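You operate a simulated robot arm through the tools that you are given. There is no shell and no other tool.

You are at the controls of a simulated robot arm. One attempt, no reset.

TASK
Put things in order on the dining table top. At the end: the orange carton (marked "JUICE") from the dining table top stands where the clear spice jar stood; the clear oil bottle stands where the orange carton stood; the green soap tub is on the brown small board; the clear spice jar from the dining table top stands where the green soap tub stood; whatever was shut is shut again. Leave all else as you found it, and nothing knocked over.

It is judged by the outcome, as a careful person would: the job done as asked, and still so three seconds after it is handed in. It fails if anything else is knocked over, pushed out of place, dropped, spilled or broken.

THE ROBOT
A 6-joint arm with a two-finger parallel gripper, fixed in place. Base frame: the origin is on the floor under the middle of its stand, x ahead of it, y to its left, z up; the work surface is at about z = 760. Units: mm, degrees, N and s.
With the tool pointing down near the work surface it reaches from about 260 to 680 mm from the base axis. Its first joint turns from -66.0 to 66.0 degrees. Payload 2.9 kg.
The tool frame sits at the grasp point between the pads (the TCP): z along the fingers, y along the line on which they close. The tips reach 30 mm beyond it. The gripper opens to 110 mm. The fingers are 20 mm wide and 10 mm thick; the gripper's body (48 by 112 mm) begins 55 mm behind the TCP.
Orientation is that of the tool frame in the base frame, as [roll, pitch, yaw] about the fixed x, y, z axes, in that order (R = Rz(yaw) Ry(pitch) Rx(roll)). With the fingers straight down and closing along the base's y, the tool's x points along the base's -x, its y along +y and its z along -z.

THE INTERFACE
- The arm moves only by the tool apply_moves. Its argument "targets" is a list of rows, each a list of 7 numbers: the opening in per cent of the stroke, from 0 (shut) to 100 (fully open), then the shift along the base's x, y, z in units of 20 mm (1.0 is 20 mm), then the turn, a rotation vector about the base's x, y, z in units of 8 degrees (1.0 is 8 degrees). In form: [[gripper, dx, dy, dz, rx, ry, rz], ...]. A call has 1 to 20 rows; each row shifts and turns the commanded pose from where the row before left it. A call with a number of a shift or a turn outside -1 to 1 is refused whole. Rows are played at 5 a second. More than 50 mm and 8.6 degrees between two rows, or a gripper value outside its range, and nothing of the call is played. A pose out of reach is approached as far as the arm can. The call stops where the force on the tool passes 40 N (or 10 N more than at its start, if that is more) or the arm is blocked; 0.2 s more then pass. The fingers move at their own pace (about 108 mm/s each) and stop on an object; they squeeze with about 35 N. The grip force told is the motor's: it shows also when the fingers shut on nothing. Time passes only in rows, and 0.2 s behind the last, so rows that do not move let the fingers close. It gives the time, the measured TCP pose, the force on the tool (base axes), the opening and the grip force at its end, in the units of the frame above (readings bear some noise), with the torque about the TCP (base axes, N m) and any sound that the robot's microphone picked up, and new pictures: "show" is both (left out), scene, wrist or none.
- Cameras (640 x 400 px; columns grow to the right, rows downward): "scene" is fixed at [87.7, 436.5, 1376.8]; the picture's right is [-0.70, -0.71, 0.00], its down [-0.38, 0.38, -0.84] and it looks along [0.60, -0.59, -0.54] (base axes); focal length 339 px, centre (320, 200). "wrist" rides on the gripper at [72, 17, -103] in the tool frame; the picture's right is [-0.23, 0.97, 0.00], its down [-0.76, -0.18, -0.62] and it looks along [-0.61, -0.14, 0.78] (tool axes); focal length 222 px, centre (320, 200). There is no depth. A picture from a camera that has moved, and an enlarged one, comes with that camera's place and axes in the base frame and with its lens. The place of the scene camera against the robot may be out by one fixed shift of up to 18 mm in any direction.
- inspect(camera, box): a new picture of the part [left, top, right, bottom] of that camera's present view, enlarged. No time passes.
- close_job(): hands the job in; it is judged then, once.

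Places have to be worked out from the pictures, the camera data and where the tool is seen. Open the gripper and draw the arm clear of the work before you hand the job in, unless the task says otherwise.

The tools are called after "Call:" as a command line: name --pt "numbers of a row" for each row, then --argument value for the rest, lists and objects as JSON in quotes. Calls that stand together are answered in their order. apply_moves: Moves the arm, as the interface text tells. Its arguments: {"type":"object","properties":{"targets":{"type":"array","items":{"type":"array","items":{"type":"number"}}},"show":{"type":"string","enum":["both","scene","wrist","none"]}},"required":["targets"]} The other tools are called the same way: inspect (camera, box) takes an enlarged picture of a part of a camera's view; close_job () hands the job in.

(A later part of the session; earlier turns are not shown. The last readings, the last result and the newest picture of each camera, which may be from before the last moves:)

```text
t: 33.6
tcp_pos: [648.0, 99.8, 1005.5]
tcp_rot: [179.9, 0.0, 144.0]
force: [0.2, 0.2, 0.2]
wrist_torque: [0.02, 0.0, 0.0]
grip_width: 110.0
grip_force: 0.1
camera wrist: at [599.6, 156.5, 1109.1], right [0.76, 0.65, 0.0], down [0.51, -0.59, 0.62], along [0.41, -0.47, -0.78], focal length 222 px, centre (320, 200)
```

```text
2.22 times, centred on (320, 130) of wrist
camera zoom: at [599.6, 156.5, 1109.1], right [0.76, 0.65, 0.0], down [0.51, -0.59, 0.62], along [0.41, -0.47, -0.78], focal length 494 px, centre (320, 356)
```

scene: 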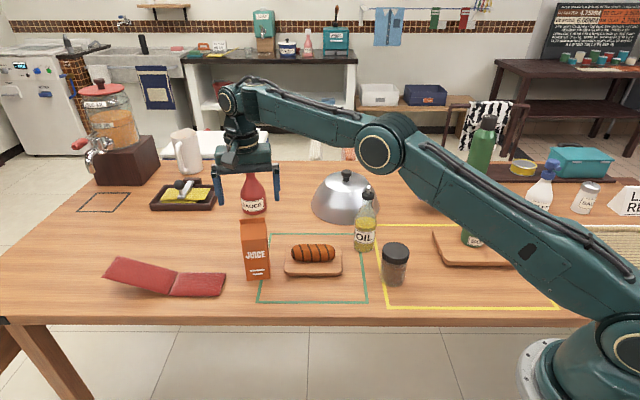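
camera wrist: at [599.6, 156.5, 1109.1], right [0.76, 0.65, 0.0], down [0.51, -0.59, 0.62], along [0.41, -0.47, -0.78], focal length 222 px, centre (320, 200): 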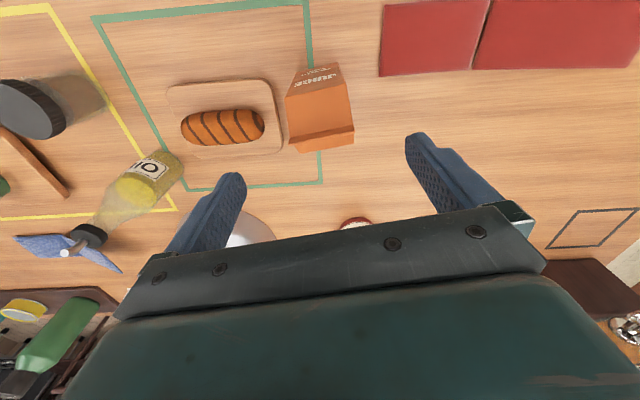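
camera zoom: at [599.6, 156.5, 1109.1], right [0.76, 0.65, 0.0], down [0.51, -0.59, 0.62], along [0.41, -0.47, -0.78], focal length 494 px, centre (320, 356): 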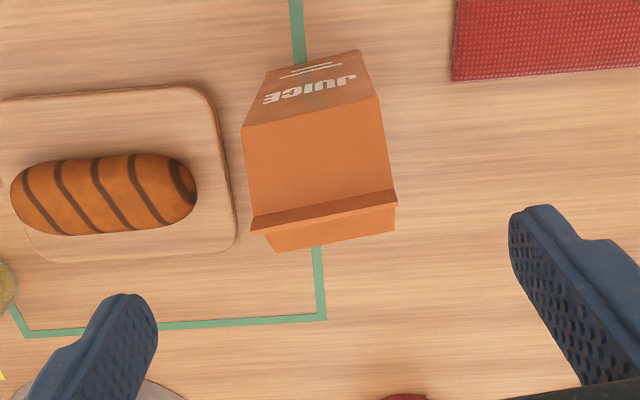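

The refined carton centre is (651,99.5), the closing line matches its faces, and the ridge is at z≈932. I'll descend to z≈887, which leaves about 10 mm under the palm, without closing yet.

Call:
apply_moves --pt "100 0.05 0.03 -0.7 0 0 0" --pt "100 0 0 -1 0 0 0" --pt "100 0 0 -1 0 0 0" --pt "100 0 0 -1 0 0 0" --pt "100 0 0 -0.9 0 0 0" --pt "100 0 0 -0.7 0 0 0" --pt "100 0 0 -0.4 0 0 0" --pt "100 0 0 -0.15 0 0 0" --pt "100 0 0 0 0 0 0" --show "both"

Call:
inspect --camera "scene" --box '[200, 150, 340, 290]'

```text
t: 35.6
tcp_pos: [651.3, 100.1, 889.1]
tcp_rot: [-180.0, 0.0, 144.0]
force: [-0.3, 0.1, -1.2]
wrist_torque: [0.01, 0.0, 0.01]
grip_width: 110.0
grip_force: 0.0
camera wrist: at [600.9, 155.8, 992.4], right [0.76, 0.65, 0.0], down [0.51, -0.59, 0.62], along [0.41, -0.47, -0.78], focal length 222 px, centre (320, 200)
```

scene: 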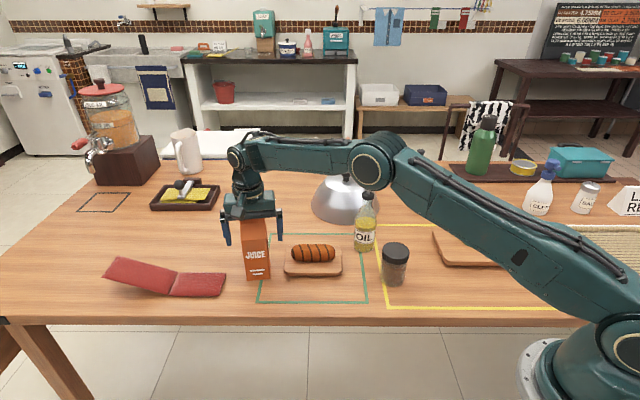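
wrist: 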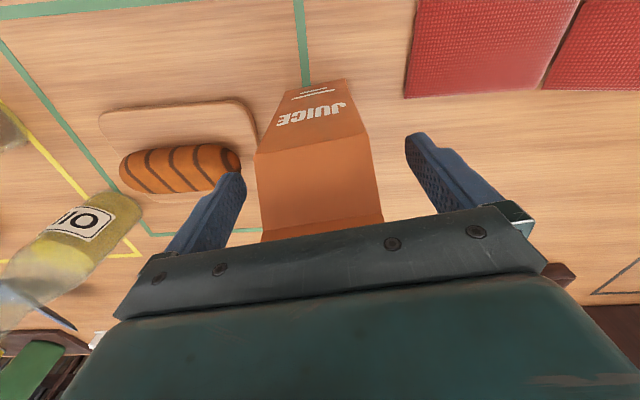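

```text
2.86 times, centred on (270, 220) of scene
camera zoom: at [87.7, 436.5, 1376.8], right [-0.7, -0.71, 0.0], down [-0.38, 0.38, -0.84], along [0.6, -0.59, -0.54], focal length 970 px, centre (463, 143)
```

zoom: 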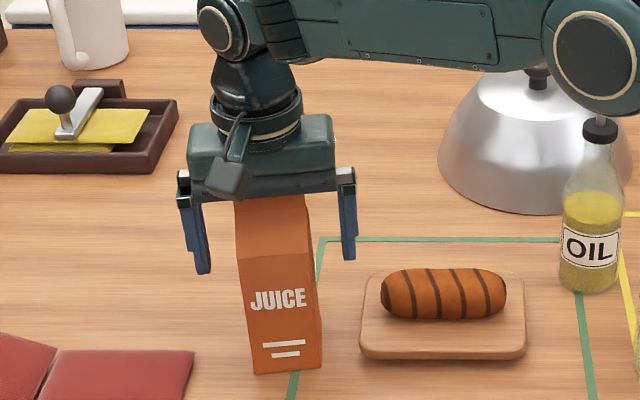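

The fingers straddle the carton's upper body with the ridge clear of the palm. Now I close on it.

Call:
apply_moves --pt "85 0 0 0 0 0 0" --pt "70 0 0 0 0 0 0" --pt "58 0 0 0 0 0 0" --pt "42 0 0 0 0 0 0" --pt "42 0 0 0 0 0 0" --pt "42 0 0 0 0 0 0" --show "both"

Call:
inspect --camera "wrist" --box '[200, 60, 440, 260]'

Call:
inspect --camera "scene" --box '[200, 150, 340, 290]'

```text
t: 37.0
tcp_pos: [650.4, 98.7, 888.4]
tcp_rot: [-179.9, -0.1, 144.0]
force: [0.9, 1.6, -0.3]
wrist_torque: [0.04, -0.06, 0.0]
grip_width: 60.0
grip_force: 35.0
camera wrist: at [601.0, 155.9, 992.7], right [0.76, 0.65, 0.0], down [0.51, -0.59, 0.62], along [0.41, -0.47, -0.78], focal length 222 px, centre (320, 200)
```

scene: 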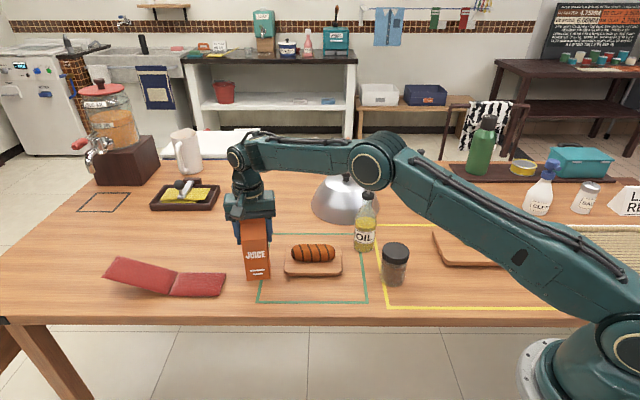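
wrist: 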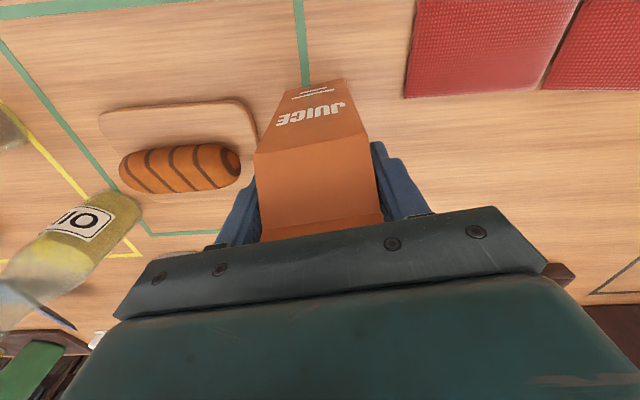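

```text
2.00 times, centred on (320, 160) of wrist
camera zoom: at [601.0, 155.9, 992.7], right [0.76, 0.65, 0.0], down [0.51, -0.59, 0.62], along [0.41, -0.47, -0.78], focal length 444 px, centre (320, 280)
```

zoom: 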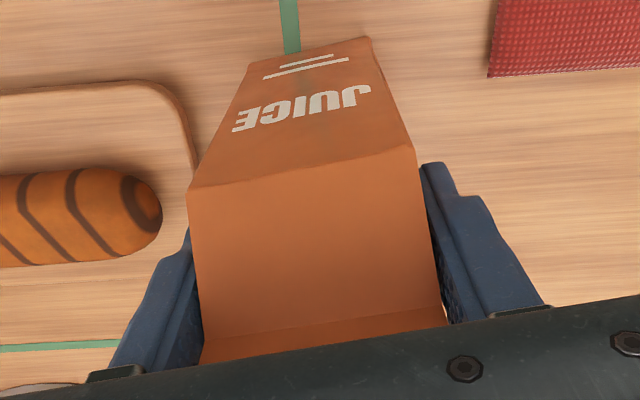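

```text
2.86 times, centred on (270, 220) of scene
camera zoom: at [87.7, 436.5, 1376.8], right [-0.7, -0.71, 0.0], down [-0.38, 0.38, -0.84], along [0.6, -0.59, -0.54], focal length 970 px, centre (463, 143)
```

zoom: 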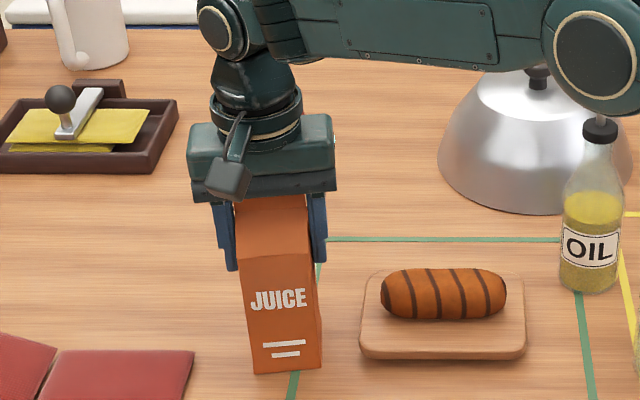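

The carton is gripped at 60 mm, centred at (650.9,99.5). I'll lift it gently and watch the force.

Call:
apply_moves --pt "42 0 0 0.3 0 0 0" --pt "42 0 0 0.7 0 0 0" --pt "42 0 0 0.9 0 0 0" --pt "42 0 0 0.9 0 0 0" --pt "42 0 0 0.2 0 0 0" --pt "42 0 0 0 0 0 0" --show "both"

Call:
inspect --camera "scene" --box '[200, 130, 380, 290]'

```text
t: 38.4
tcp_pos: [650.9, 98.5, 947.9]
tcp_rot: [-180.0, 0.0, 143.9]
force: [-0.9, -0.3, -5.4]
wrist_torque: [-0.01, 0.01, 0.0]
grip_width: 60.5
grip_force: 34.9
camera wrist: at [601.7, 155.9, 1052.2], right [0.76, 0.65, 0.0], down [0.51, -0.59, 0.62], along [0.41, -0.47, -0.78], focal length 222 px, centre (320, 200)
```

scene: 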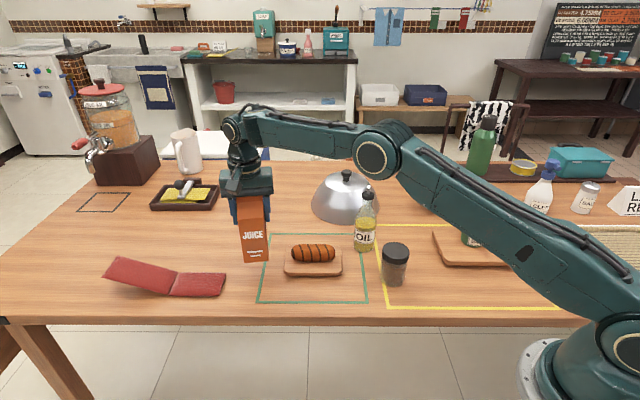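
wrist: 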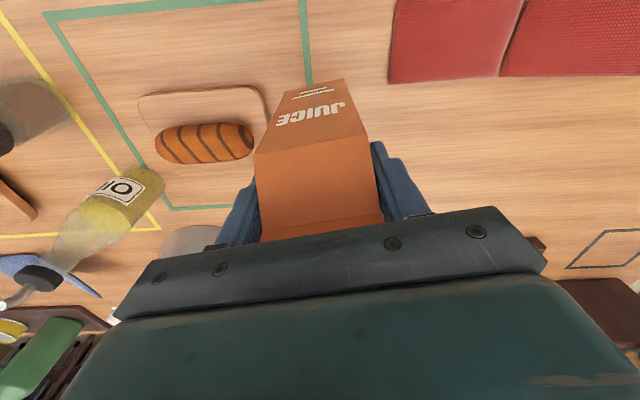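

```text
2.50 times, centred on (290, 210) of scene
camera zoom: at [87.8, 436.5, 1376.8], right [-0.7, -0.71, 0.0], down [-0.38, 0.38, -0.84], along [0.6, -0.59, -0.54], focal length 848 px, centre (395, 175)
```

zoom: 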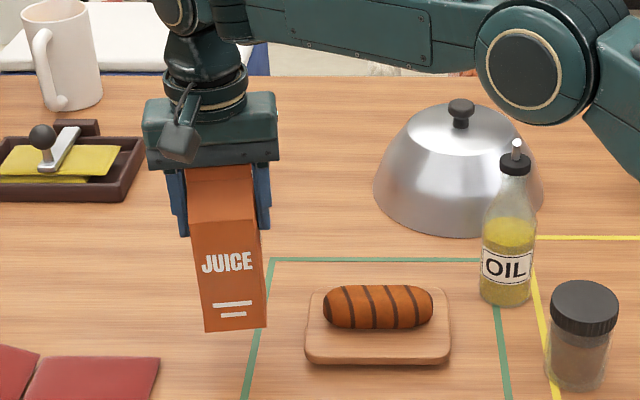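

The carton hangs straight at about 5.4 N. I'll raise it while pulling back toward the base, so the next leg passes well clear of the bread, the jar and the bottle.

Call:
apply_moves --pt "42 -0.3 -0.1 0.5 0 0 0" --pt "42 -0.6 -0.2 0.6 0 0 0" --pt "42 -0.9 -0.35 0.6 0 0 0" --pt "42 -1 -0.4 0.6 0 0 0" --pt "42 -1 -0.4 0.6 0 0 0" --pt "42 -1 -0.4 0.5 0 0 0" --pt "42 -1 -0.4 0.5 0 0 0" --pt "42 -1 -0.4 0.4 0 0 0" --pt "42 -1 -0.4 0.3 0 0 0" --pt "42 -1 -0.4 0 0 0 0" --pt "42 -0.7 -0.3 0 0 0 0" --pt "42 -0.5 -0.25 0 0 0 0" --pt "42 0 0 0 0 0 0" --show "both"

```text
t: 41.2
tcp_pos: [449.9, 20.6, 1041.1]
tcp_rot: [-179.9, 0.0, 144.0]
force: [0.2, 0.3, -4.9]
wrist_torque: [0.02, -0.02, 0.0]
grip_width: 59.8
grip_force: 35.7
camera wrist: at [401.1, 77.0, 1144.5], right [0.76, 0.65, 0.0], down [0.51, -0.59, 0.62], along [0.41, -0.47, -0.78], focal length 222 px, centre (320, 200)
```

scene: 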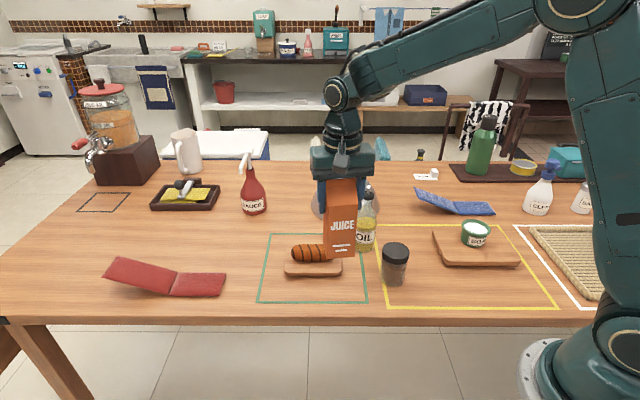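
wrist: 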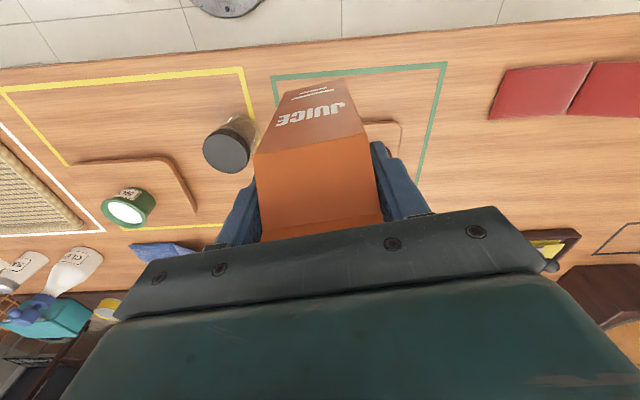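

The carton is high, with its base at z≈912, and steady. I'll carry it at small x past the jar and well clear of the bottle to about (400,-200).

Call:
apply_moves --pt "42 -0.3 -0.4 0 0 0 0" --pt "42 -0.4 -0.8 0 0 0 0" --pt "42 -0.4 -1 0 0 0 0" --pt "42 -0.4 -1 0 0 0 0" --pt "42 -0.4 -1 0 0 0 0" --pt "42 -0.3 -1 0 0 0 0" --pt "42 -0.2 -1 0 0 0 0" --pt "42 -0.15 -1 0 0 0 0" --pt "42 0 -1 0 0 0 0" --pt "42 0 -1 0 0 0 0" --pt "42 0 -1 0 0 0 0" --pt "42 0 -0.775 0 0 0 0" --pt "42 0 0 0 0 0 0" --show "both"

```text
t: 44.0
tcp_pos: [397.2, -200.4, 1040.6]
tcp_rot: [179.9, 0.0, 144.0]
force: [0.2, -0.3, -6.1]
wrist_torque: [-0.01, 0.01, -0.01]
grip_width: 60.2
grip_force: 35.1
camera wrist: at [349.0, -143.7, 1144.3], right [0.76, 0.65, 0.0], down [0.51, -0.59, 0.62], along [0.41, -0.47, -0.78], focal length 222 px, centre (320, 200)
```

scene: 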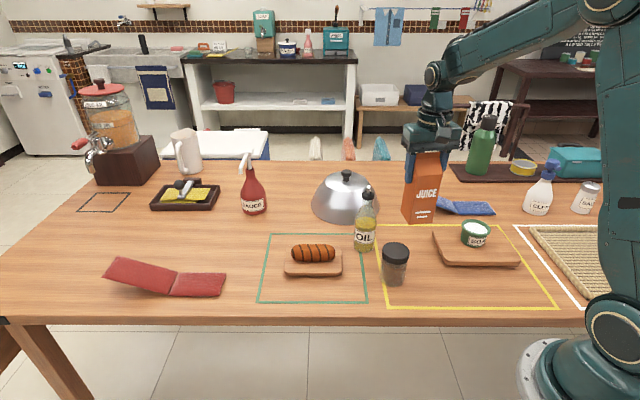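
wrist: 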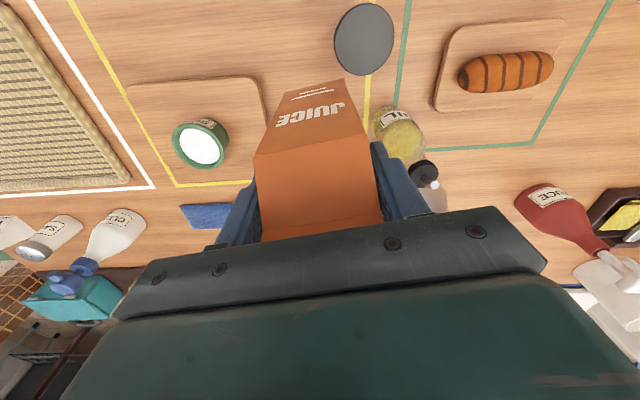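

The bottle is visible just beyond the right finger. I'll move in -y first and then +x to the jar's old spot at (479.5,-295), keeping clear of it.

Call:
apply_moves --pt "42 0.05 -0.5 0 0 0 0" --pt "42 0.2 -1 0 0 0 0" --pt "42 0.4 -1 0 0 0 0" --pt "42 0.7 -1 0 0 0 0" --pt "42 0.9 -0.7 0 0 0 0" --pt "42 0.9 -0.35 0 0 0 0" --pt "42 0.6 -0.15 0 0 0 0" --pt "42 0.23 -0.05 0 0 0 0" --pt "42 0 0 0 0 0 0" --pt "42 0 0 0 0 0 0" --show "both"

```text
t: 46.2
tcp_pos: [478.8, -296.3, 1041.2]
tcp_rot: [179.9, 0.1, 144.0]
force: [0.1, -0.4, -4.9]
wrist_torque: [0.01, 0.02, 0.03]
grip_width: 59.8
grip_force: 34.8
camera wrist: at [430.5, -238.9, 1145.0], right [0.76, 0.65, 0.0], down [0.51, -0.59, 0.62], along [0.41, -0.47, -0.78], focal length 222 px, centre (320, 200)
```

scene: 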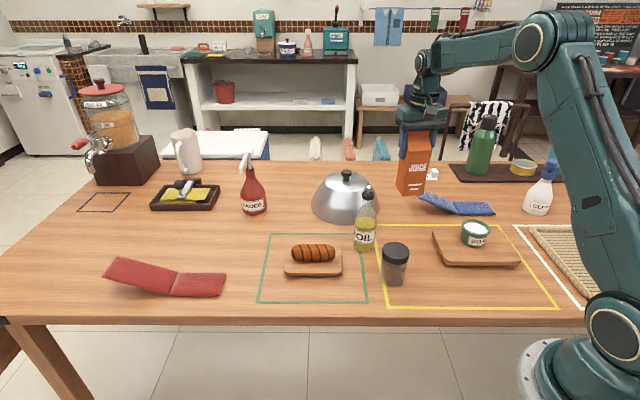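
wrist: 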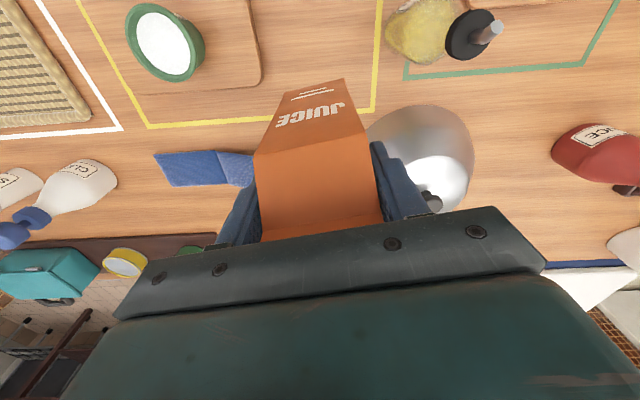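

I'm over the jar's spot. I'll lower the carton vertically to just above the table.

Call:
apply_moves --pt "42 0 0 -0.5 0 0 0" --pt "42 0 0 -0.9 0 0 0" --pt "42 0 0 -1 0 0 0" --pt "42 0 0 -1 0 0 0" --pt "42 0 0 -1 0 0 0" --pt "42 0 0 -1 0 0 0" --pt "42 0 0 -0.9 0 0 0" --pt "42 0 0 -0.6 0 0 0" --pt "42 0 0 -0.35 0 0 0" --pt "42 0 0 -0.15 0 0 0" --pt "42 0 0 0 0 0 0" --show "both"

Call:
inspect --camera "scene" --box '[330, 130, 530, 290]'

```text
t: 48.6
tcp_pos: [479.5, -296.1, 891.6]
tcp_rot: [179.9, 0.0, 144.0]
force: [-0.8, 1.2, -5.7]
wrist_torque: [0.01, 0.02, -0.01]
grip_width: 59.8
grip_force: 34.6
camera wrist: at [430.1, -238.5, 995.4], right [0.76, 0.65, 0.0], down [0.51, -0.59, 0.62], along [0.41, -0.47, -0.78], focal length 222 px, centre (320, 200)
```

scene: 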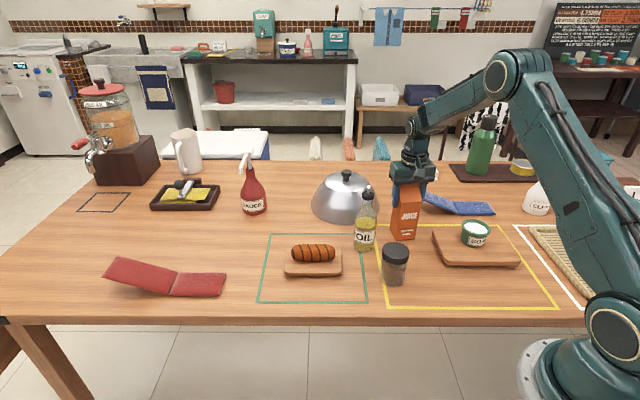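
wrist: 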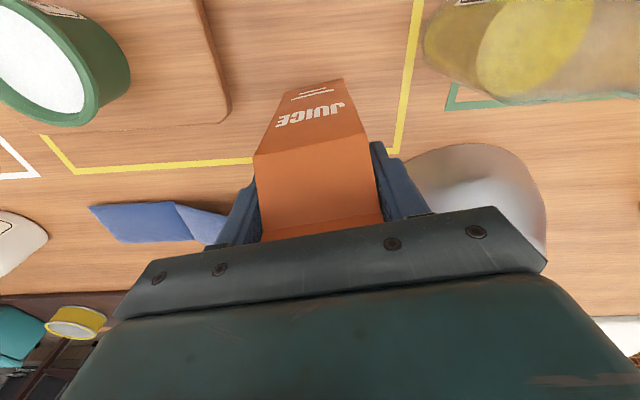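

```text
2.50 times, centred on (430, 210) of scene
camera zoom: at [87.8, 436.5, 1376.8], right [-0.7, -0.71, 0.0], down [-0.38, 0.38, -0.84], along [0.6, -0.59, -0.54], focal length 848 px, centre (45, 175)
```

zoom: 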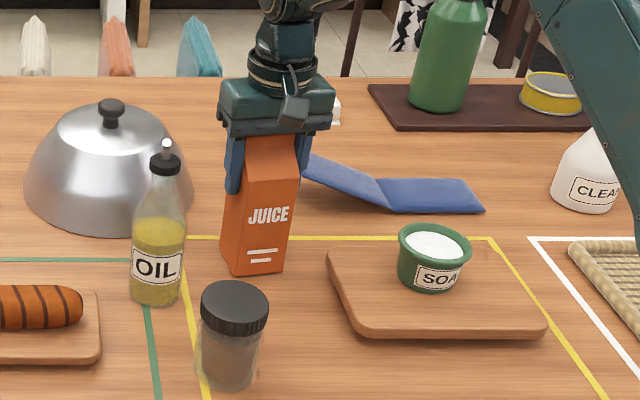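

It's about 3–4 mm above the table. I'll lower in small steps until contact.

Call:
apply_moves --pt "42 0 0 -0.08 0 0 0" --pt "42 0 0 -0.06 0 0 0" --pt "42 0 0 0 0 0 0" --show "none"

```text
t: 49.4
tcp_pos: [479.1, -295.5, 888.4]
tcp_rot: [180.0, 0.1, 144.0]
force: [-0.9, 0.4, -2.7]
wrist_torque: [0.05, -0.05, -0.02]
grip_width: 59.9
grip_force: 35.4
```

The load has dropped from 5.5 N to 2.7 N, so it is beginning to touch. I'll take one more 1 mm step.

Call:
apply_moves --pt "42 0 0 -0.04 0 0 0" --pt "42 0 0 0 0 0 0" --show "none"

```text
t: 50.0
tcp_pos: [477.5, -295.3, 888.3]
tcp_rot: [-180.0, 0.0, 144.1]
force: [-1.8, 3.3, 9.5]
wrist_torque: [0.41, 0.45, -0.18]
grip_width: 59.8
grip_force: 35.2
```

Firm contact on the table. I'll open the fingers slowly.

Call:
apply_moves --pt "42 0 0 0.02 0 0 0" --pt "58 0 0 0 0 0 0" --pt "70 0 0 0 0 0 0" --pt "85 0 0 0 0 0 0" --pt "85 0 0 0 0 0 0" --show "both"

Call:
inspect --camera "scene" --box '[330, 130, 530, 290]'

```text
t: 51.2
tcp_pos: [478.7, -294.1, 888.0]
tcp_rot: [-180.0, 0.0, 143.9]
force: [-0.2, -1.2, 0.2]
wrist_torque: [0.03, 0.01, -0.02]
grip_width: 93.4
grip_force: 0.1
camera wrist: at [429.6, -238.1, 992.2], right [0.76, 0.65, 0.0], down [0.51, -0.59, 0.62], along [0.41, -0.47, -0.78], focal length 222 px, centre (320, 200)
```

scene: 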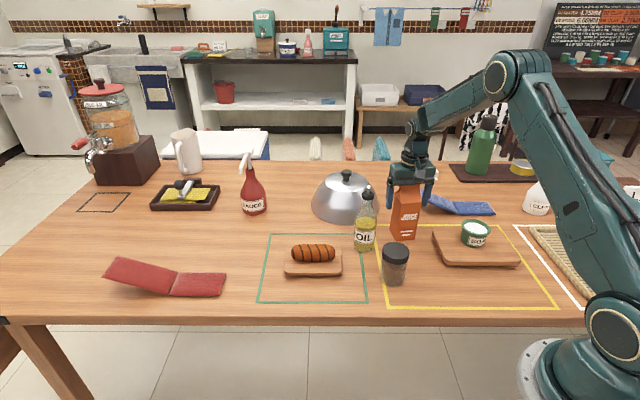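
wrist: 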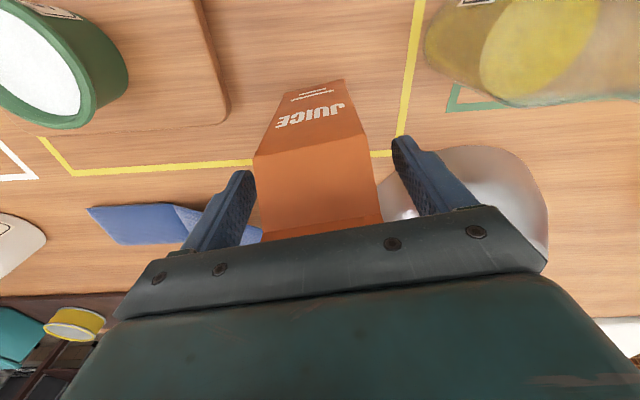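

```text
2.50 times, centred on (430, 210) of scene
camera zoom: at [87.7, 436.5, 1376.8], right [-0.7, -0.71, 0.0], down [-0.38, 0.38, -0.84], along [0.6, -0.59, -0.54], focal length 848 px, centre (45, 175)
```

zoom: 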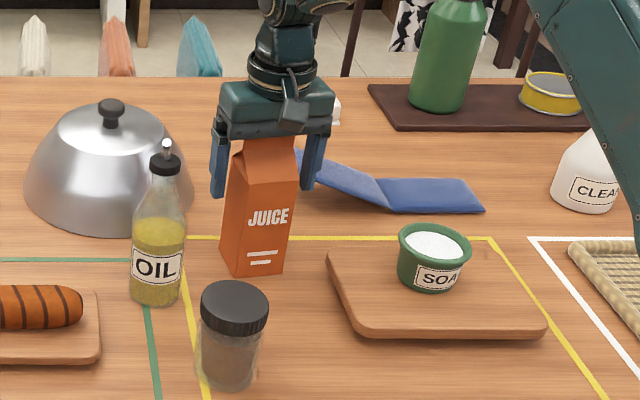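

The carton stands freely on the jar's old spot. I'll rise straight up above the bottle's height, turn back to square and move over the oil bottle to measure it.

Call:
apply_moves --pt "85 0 0 0.5 0 0 0" --pt "85 0 0 1 0 0 0" --pt "85 0 0 1 0 0 0" --pt "85 0 0 1 0 0 0" --pt "85 0 0 1 0 0 0" --pt "85 0 0 1 0 0 0" --pt "85 0 0 1 0 0 0" --pt "85 0 0 1 0 0 0.5" --pt "85 0 0 0.7 0 0 1" --pt "85 0.2 1 0 0 0 1" --pt "85 0.3 1 0 0 0 1" --pt "85 0.3 1 0 0 0 1" --pt "85 0.3 1 0 0 0 0" --pt "85 0.3 1 0 0 0 0" --pt "85 0.15 1 0 0 0 0" --pt "85 0 0 0 0 0 0" --show "both"

Call:
inspect --camera "wrist" --box '[220, 40, 440, 240]'

Call:
inspect --camera "scene" --box '[330, 170, 430, 270]'

```text
t: 54.6
tcp_pos: [510.0, -174.8, 1052.5]
tcp_rot: [180.0, 0.0, -179.9]
force: [0.6, 0.2, 0.6]
wrist_torque: [-0.02, -0.02, 0.03]
grip_width: 93.6
grip_force: 0.1
camera wrist: at [437.2, -157.4, 1156.7], right [0.23, 0.97, 0.0], down [0.76, -0.18, 0.62], along [0.61, -0.14, -0.78], focal length 222 px, centre (320, 200)
```

scene: 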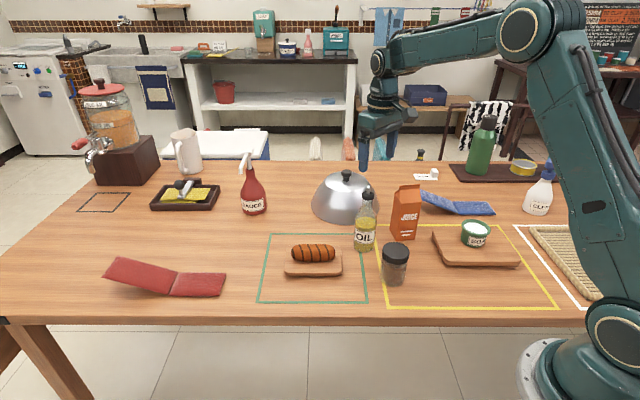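
wrist: 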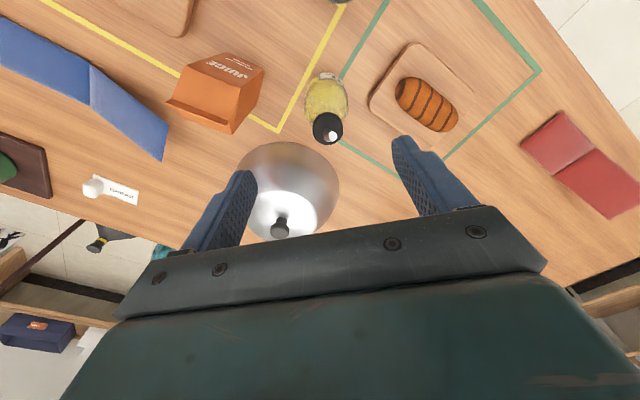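

```text
2.00 times, centred on (330, 140) of wrist
camera zoom: at [437.2, -157.4, 1156.7], right [0.23, 0.97, 0.0], down [0.76, -0.18, 0.62], along [0.61, -0.14, -0.78], focal length 444 px, centre (300, 320)
```

zoom: 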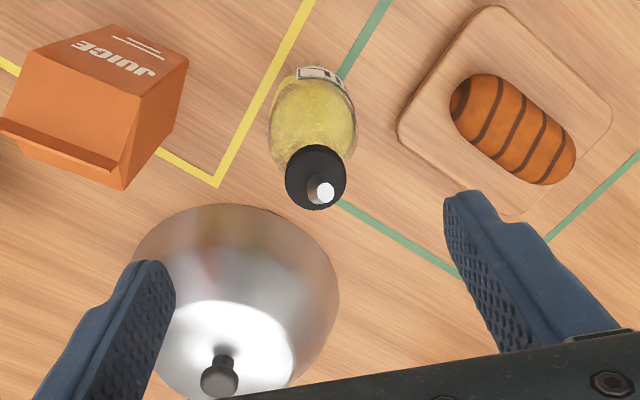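

```text
4.00 times, centred on (380, 220) of scene
camera zoom: at [87.7, 436.5, 1376.8], right [-0.7, -0.71, 0.0], down [-0.38, 0.38, -0.84], along [0.6, -0.59, -0.54], focal length 1357 px, centre (80, 120)
```

zoom: 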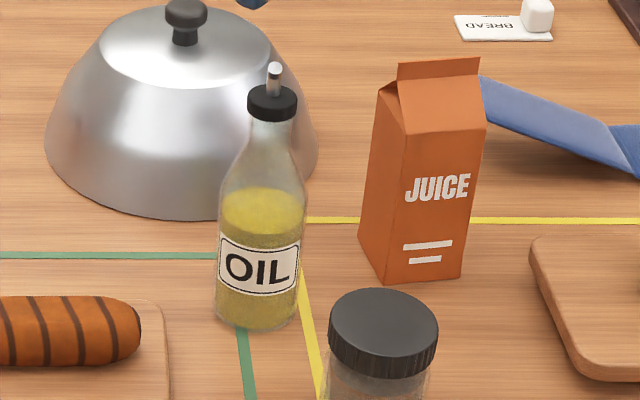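

The bottle's cap is at about (520,-168), 31 mm across with its top near z≈936, and the spout tip is near z≈958. I'll shift over it, narrow the opening and lower to about z=1000 for a second look.

Call:
apply_moves --pt "75 0.25 0.15 -0.7 0 0 0" --pt "64 0.225 0.2 -1 0 0 0" --pt "64 0 0 -0.8 0 0 0" --pt "64 0 0 0 0 0 0" --show "both"

Call:
inspect --camera "wrist" --box '[220, 40, 440, 240]'

```text
t: 55.6
tcp_pos: [520.0, -167.4, 1001.3]
tcp_rot: [-179.9, 0.0, 180.0]
force: [-0.5, 0.3, -0.1]
wrist_torque: [0.0, 0.02, 0.0]
grip_width: 70.5
grip_force: 0.2
camera wrist: at [446.4, -150.2, 1105.5], right [0.23, 0.97, 0.0], down [0.76, -0.18, 0.62], along [0.61, -0.14, -0.78], focal length 222 px, centre (320, 200)
```

scene: 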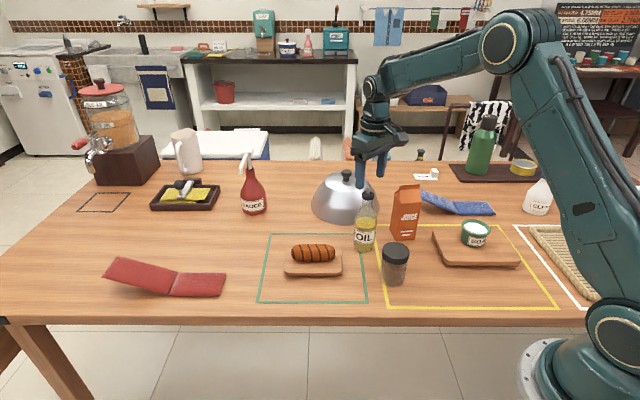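
wrist: 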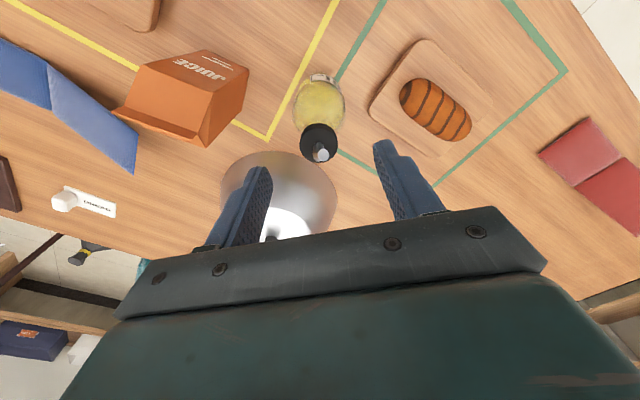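

```text
2.00 times, centred on (330, 140) of wrist
camera zoom: at [446.4, -150.2, 1105.5], right [0.23, 0.97, 0.0], down [0.76, -0.18, 0.62], along [0.61, -0.14, -0.78], focal length 444 px, centre (300, 320)
```

zoom: 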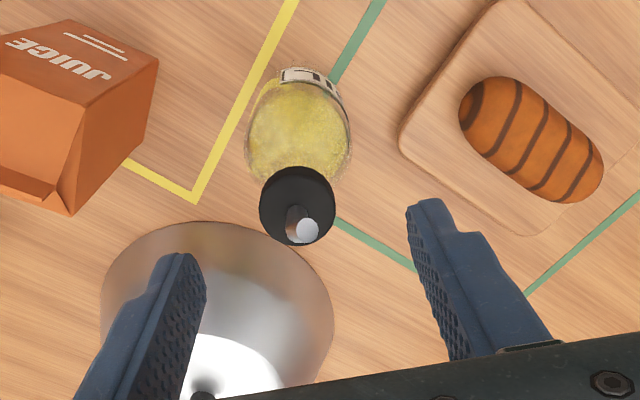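

Both views agree on the bottle axis at about (523,-169). I'll check the neck profile closely to choose the grip height.

Call:
inspect --camera "scene" --box '[345, 180, 390, 215]'

Call:
inspect --camera "scene" --box '[340, 180, 400, 260]'

```text
11.43 times, centred on (368, 198) of scene
camera zoom: at [87.7, 436.5, 1376.8], right [-0.7, -0.71, 0.0], down [-0.38, 0.38, -0.84], along [0.6, -0.59, -0.54], focal length 3878 px, centre (-223, 229)
```

zoom: 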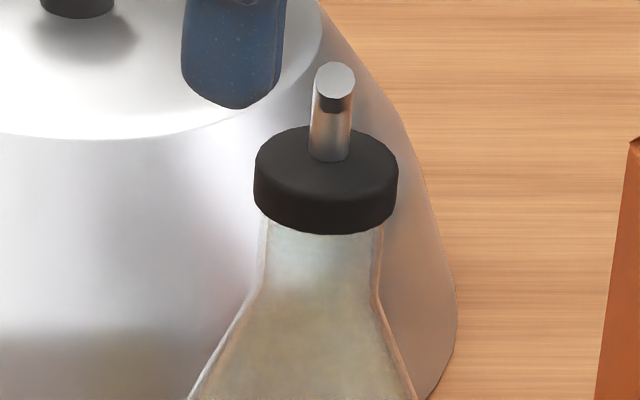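

```text
5.00 times, centred on (370, 220) of scene
camera zoom: at [87.7, 436.5, 1376.8], right [-0.7, -0.71, 0.0], down [-0.38, 0.38, -0.84], along [0.6, -0.59, -0.54], focal length 1697 px, centre (70, 100)
```

zoom: 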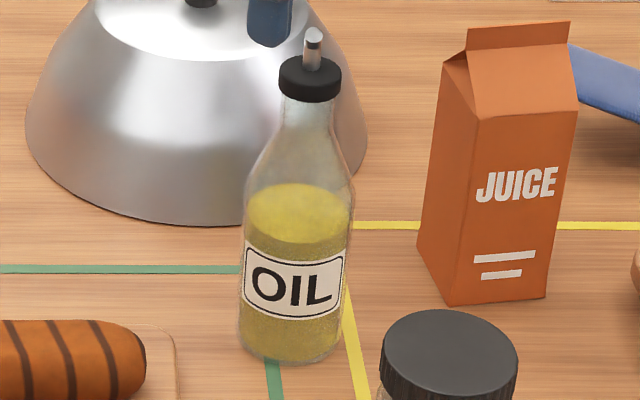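

The neck is straight from about z=907 to the cap at 926–936. I'll put the tips at about z=908, which is TCP 938, so the pads close on the cap without touching the flare. I'll descend around it now.

Call:
apply_moves --pt "64 0.15 -0.04 -0.5 0 0 0" --pt "64 0 0 -0.8 0 0 0" --pt "64 0 0 -0.8 0 0 0" --pt "64 0 0 -0.7 0 0 0" --pt "64 0 0 -0.44 0 0 0" --pt "64 0 0 0 0 0 0" --show "both"

Call:
inspect --camera "wrist" --box '[220, 80, 420, 260]'

Call:
inspect --camera "scene" --box '[330, 150, 410, 250]'

```text
t: 57.0
tcp_pos: [521.3, -168.4, 935.2]
tcp_rot: [-179.9, 0.0, 179.9]
force: [-0.4, 0.2, 0.3]
wrist_torque: [0.0, -0.03, 0.02]
grip_width: 70.6
grip_force: 0.1
camera wrist: at [449.0, -151.1, 1040.0], right [0.23, 0.97, 0.0], down [0.76, -0.18, 0.62], along [0.61, -0.14, -0.78], focal length 222 px, centre (320, 200)
```

scene: 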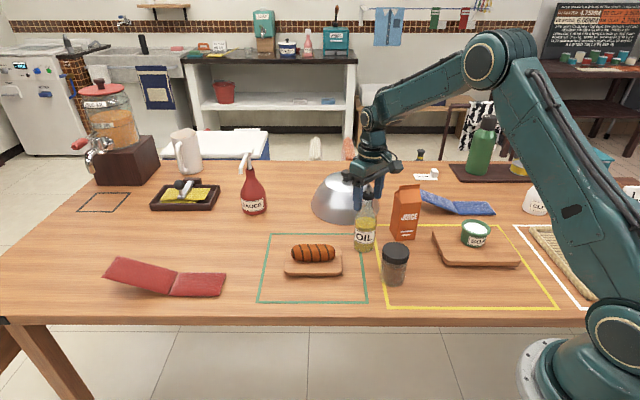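
wrist: 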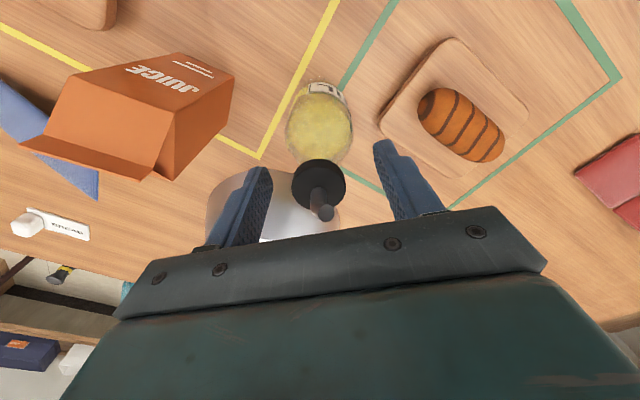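

```text
2.22 times, centred on (320, 170) of wrist
camera zoom: at [449.0, -151.1, 1040.0], right [0.23, 0.97, 0.0], down [0.76, -0.18, 0.62], along [0.61, -0.14, -0.78], focal length 494 px, centre (320, 267)
```

zoom: 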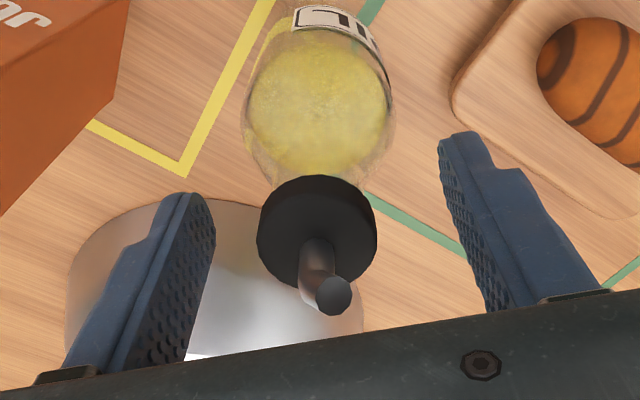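

```text
4.00 times, centred on (370, 200) of scene
camera zoom: at [87.7, 436.5, 1376.8], right [-0.7, -0.71, 0.0], down [-0.38, 0.38, -0.84], along [0.6, -0.59, -0.54], focal length 1357 px, centre (120, 200)
```

zoom: 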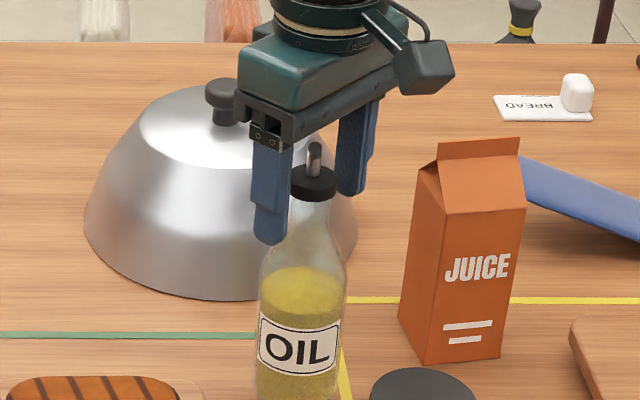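

The cap is centred between the pads at (521,-168). I'll close on it.

Call:
apply_moves --pt "50 0 0 0 0 0 0" --pt "38 0 0 0 0 0 0" --pt "28 0 0 0 0 0 0" --pt "15 0 0 0 0 0 0" --pt "15 0 0 0 0 0 0" --pt "15 0 0 0 0 0 0" --show "both"

Call:
inspect --camera "wrist" --box '[220, 80, 420, 260]'

Call:
inspect --camera "scene" --box '[330, 150, 410, 250]'

```text
t: 58.4
tcp_pos: [522.4, -167.8, 936.4]
tcp_rot: [-180.0, 0.0, -179.9]
force: [1.1, -0.9, 1.0]
wrist_torque: [-0.03, -0.04, 0.03]
grip_width: 29.1
grip_force: 35.2
camera wrist: at [449.0, -151.2, 1040.5], right [0.23, 0.97, 0.0], down [0.76, -0.18, 0.62], along [0.61, -0.14, -0.78], focal length 222 px, centre (320, 200)
```

scene: 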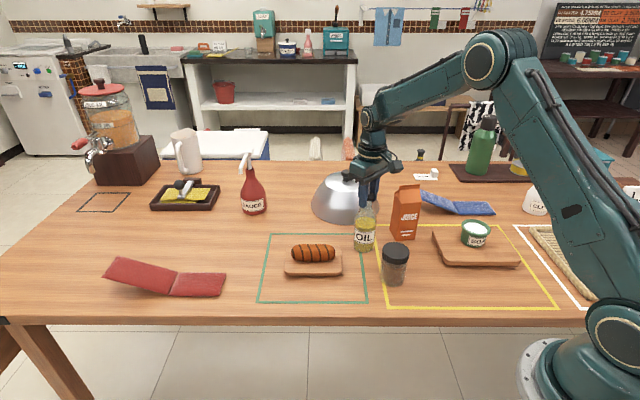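
wrist: 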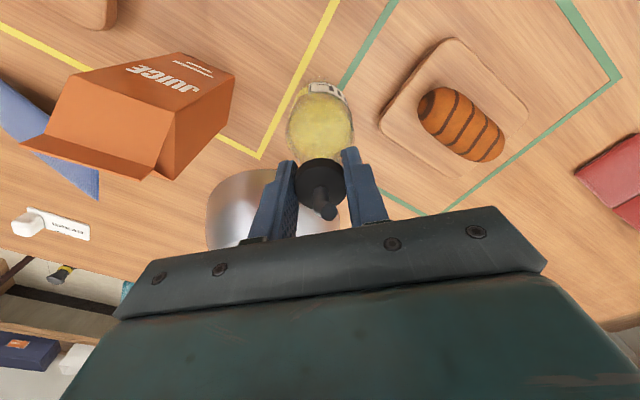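

```text
2.22 times, centred on (320, 170) of wrist
camera zoom: at [449.0, -151.2, 1040.5], right [0.23, 0.97, 0.0], down [0.76, -0.18, 0.62], along [0.61, -0.14, -0.78], focal length 494 px, centre (320, 267)
```

zoom: 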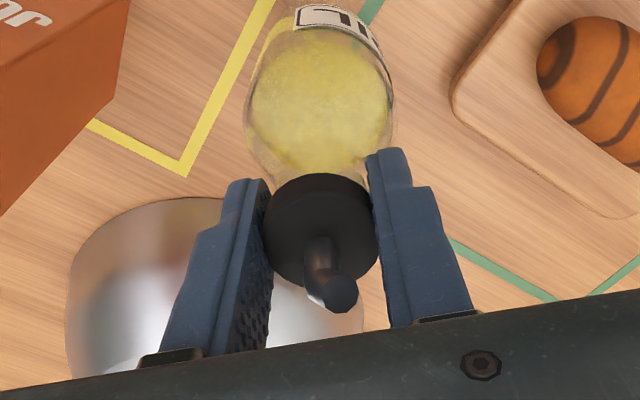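

```text
4.00 times, centred on (370, 200) of scene
camera zoom: at [87.7, 436.5, 1376.8], right [-0.7, -0.71, 0.0], down [-0.38, 0.38, -0.84], along [0.6, -0.59, -0.54], focal length 1357 px, centre (120, 200)
```

zoom: 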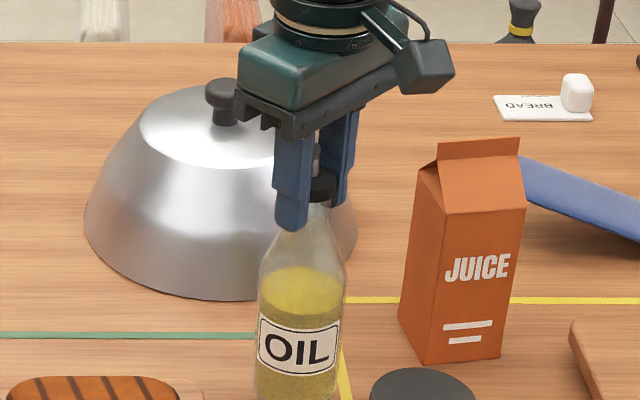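

The grip on the cap is firm at 29 mm. I'll make a small test lift of about 15 mm.

Call:
apply_moves --pt "15 0 0 0.15 0 0 0" --pt "15 0 0 0.25 0 0 0" --pt "15 0 0 0.35 0 0 0" --pt "15 0 0 0 0 0 0" --pt "15 0 0 0 0 0 0" --show "both"

Call:
inspect --camera "scene" --box '[330, 150, 410, 270]'

```text
t: 59.6
tcp_pos: [523.6, -170.0, 951.5]
tcp_rot: [179.9, -0.1, 180.0]
force: [0.1, 0.2, -4.4]
wrist_torque: [-0.01, 0.0, -0.02]
grip_width: 29.2
grip_force: 35.2
camera wrist: at [449.7, -152.5, 1056.5], right [0.23, 0.97, 0.0], down [0.76, -0.18, 0.62], along [0.61, -0.14, -0.78], focal length 222 px, centre (320, 200)
```

scene: 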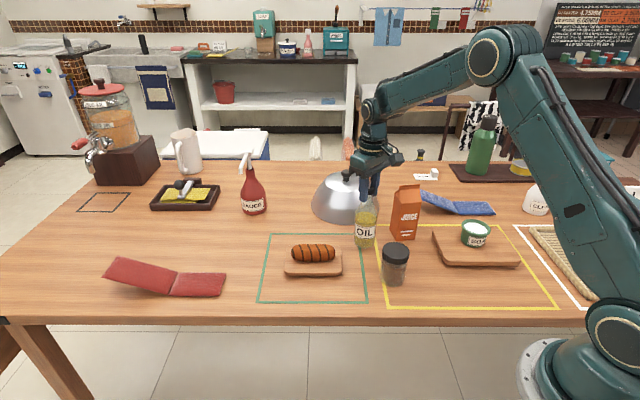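
wrist: 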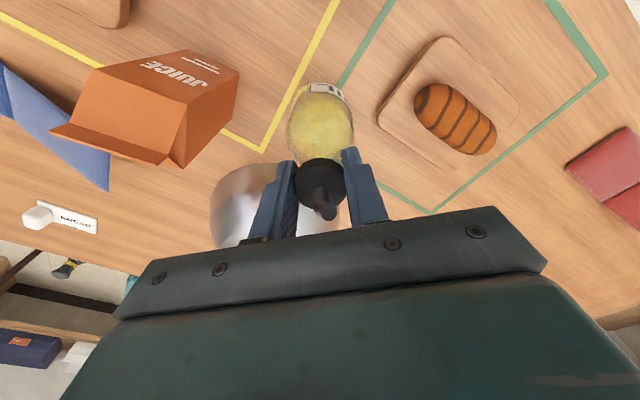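

```text
3.33 times, centred on (370, 210) of scene
camera zoom: at [87.7, 436.5, 1376.8], right [-0.7, -0.71, 0.0], down [-0.38, 0.38, -0.84], along [0.6, -0.59, -0.54], focal length 1131 px, centre (153, 167)
```

zoom: 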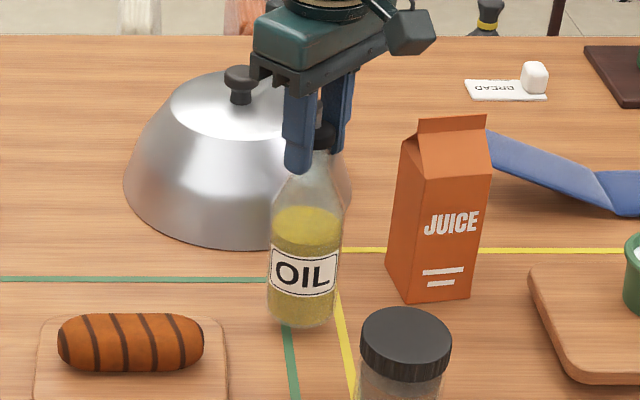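

The bottle hangs upright at about 4.4 N. I'll lift it further and swing around the near side of the bread board, between the jar and the bread.

Call:
apply_moves --pt "15 0 0 0.4 0 0 0" --pt "15 0 0 0.8 0 0 0" --pt "15 0 0 0.9 0 0 0" --pt "15 0 0 0.75 0 0 0" --pt "15 -0.2 0.3 0 0 0 0" --pt "15 -0.35 0.6 0 0 0 0" --pt "15 -0.4 0.8 0 0 0 0" --pt "15 -0.4 0.8 0 0 0 0" --pt "15 -0.4 0.8 0 0 0 0" --pt "15 -0.4 0.8 0 0 0 0" --pt "15 -0.3 0.8 0 0 0 0" --pt "15 -0.2 0.54 0 0 0 0" --pt "15 0 0 0 0 0 0" --show "both"

```text
t: 62.4
tcp_pos: [469.0, -60.8, 1010.4]
tcp_rot: [180.0, 0.1, 180.0]
force: [-0.3, 0.5, -4.0]
wrist_torque: [0.03, 0.02, 0.04]
grip_width: 29.4
grip_force: 35.1
camera wrist: at [396.6, -43.3, 1114.9], right [0.23, 0.97, 0.0], down [0.76, -0.18, 0.62], along [0.61, -0.14, -0.78], focal length 222 px, centre (320, 200)
```

scene: 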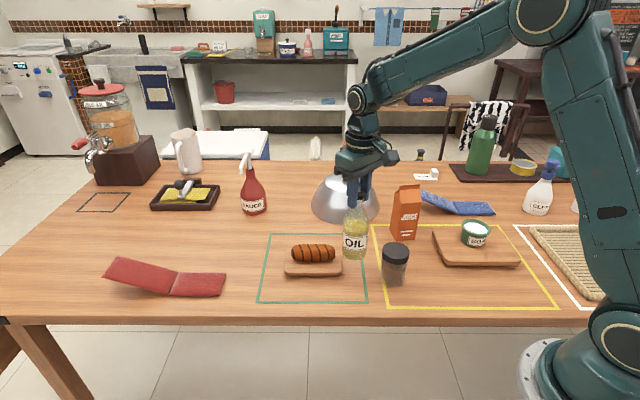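
wrist: 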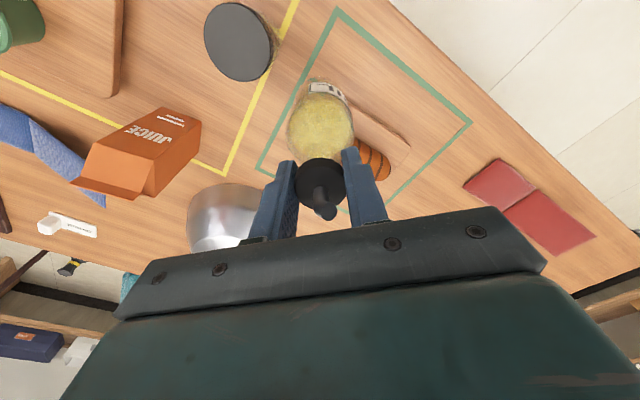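

The bottle is steady. I'll continue the arc around the bread to the carton's old spot at (650.9,99.5).

Call:
apply_moves --pt "15 0.1 0.4 0 0 0 0" --pt "15 0.2 0.8 0 0 0 0" --pt "15 0.3 0.9 0 0 0 0" --pt "15 0.4 0.9 0 0 0 0" --pt "15 0.5 0.9 0 0 0 0" --pt "15 0.6 0.9 0 0 0 0" --pt "15 0.7 0.8 0 0 0 0" --pt "15 0.8 0.8 0 0 0 0" --pt "15 0.9 0.6 0 0 0 0" --pt "15 0.9 0.4 0 0 0 0" --pt "15 0.9 0.3 0 0 0 0" --pt "15 0.9 0.2 0 0 0 0" --pt "15 0.8 0.075 0 0 0 0" --pt "15 0.6 0 0 0 0 0" --pt "15 0.3 0 0 0 0 0" --pt "15 0.145 0 0 0 0 0" --pt "15 0 0 0 0 0 0" --pt "15 0 0 0 0 0 0" --show "both"

Call:
inspect --camera "scene" --box '[190, 130, 350, 290]'

```text
t: 66.2
tcp_pos: [650.9, 100.5, 1009.1]
tcp_rot: [-180.0, 0.1, 180.0]
force: [0.5, -0.3, -4.0]
wrist_torque: [0.01, 0.02, 0.02]
grip_width: 28.8
grip_force: 34.9
camera wrist: at [578.0, 117.2, 1113.7], right [0.23, 0.97, 0.0], down [0.76, -0.18, 0.62], along [0.61, -0.14, -0.78], focal length 222 px, centre (320, 200)
```

scene: 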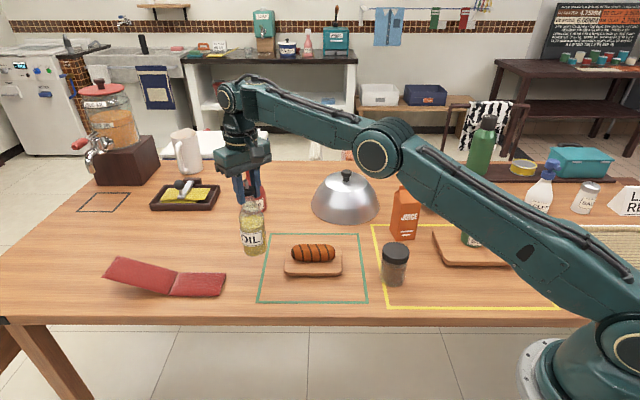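
wrist: 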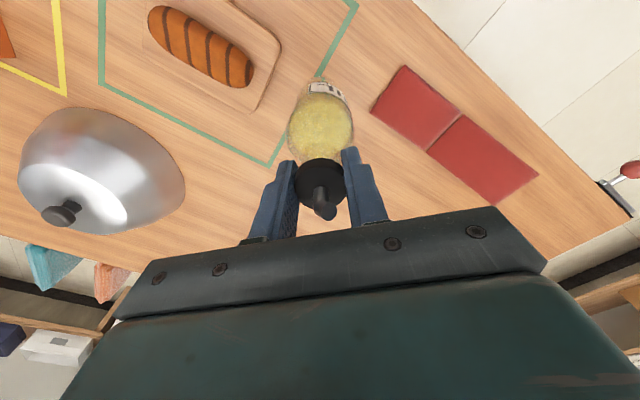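

```text
2.50 times, centred on (270, 210) of scene
camera zoom: at [87.8, 436.5, 1376.8], right [-0.7, -0.71, 0.0], down [-0.38, 0.38, -0.84], along [0.6, -0.59, -0.54], focal length 848 px, centre (445, 175)
```

zoom: 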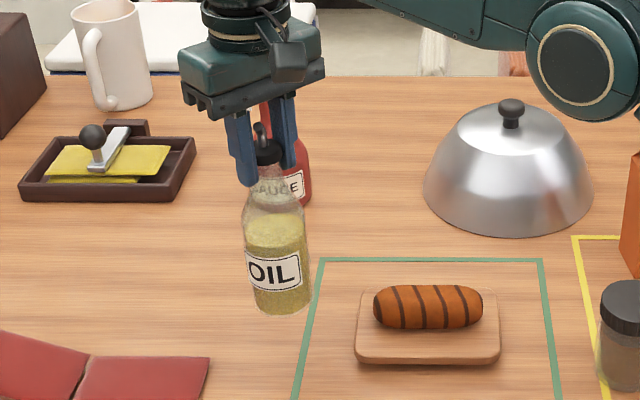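

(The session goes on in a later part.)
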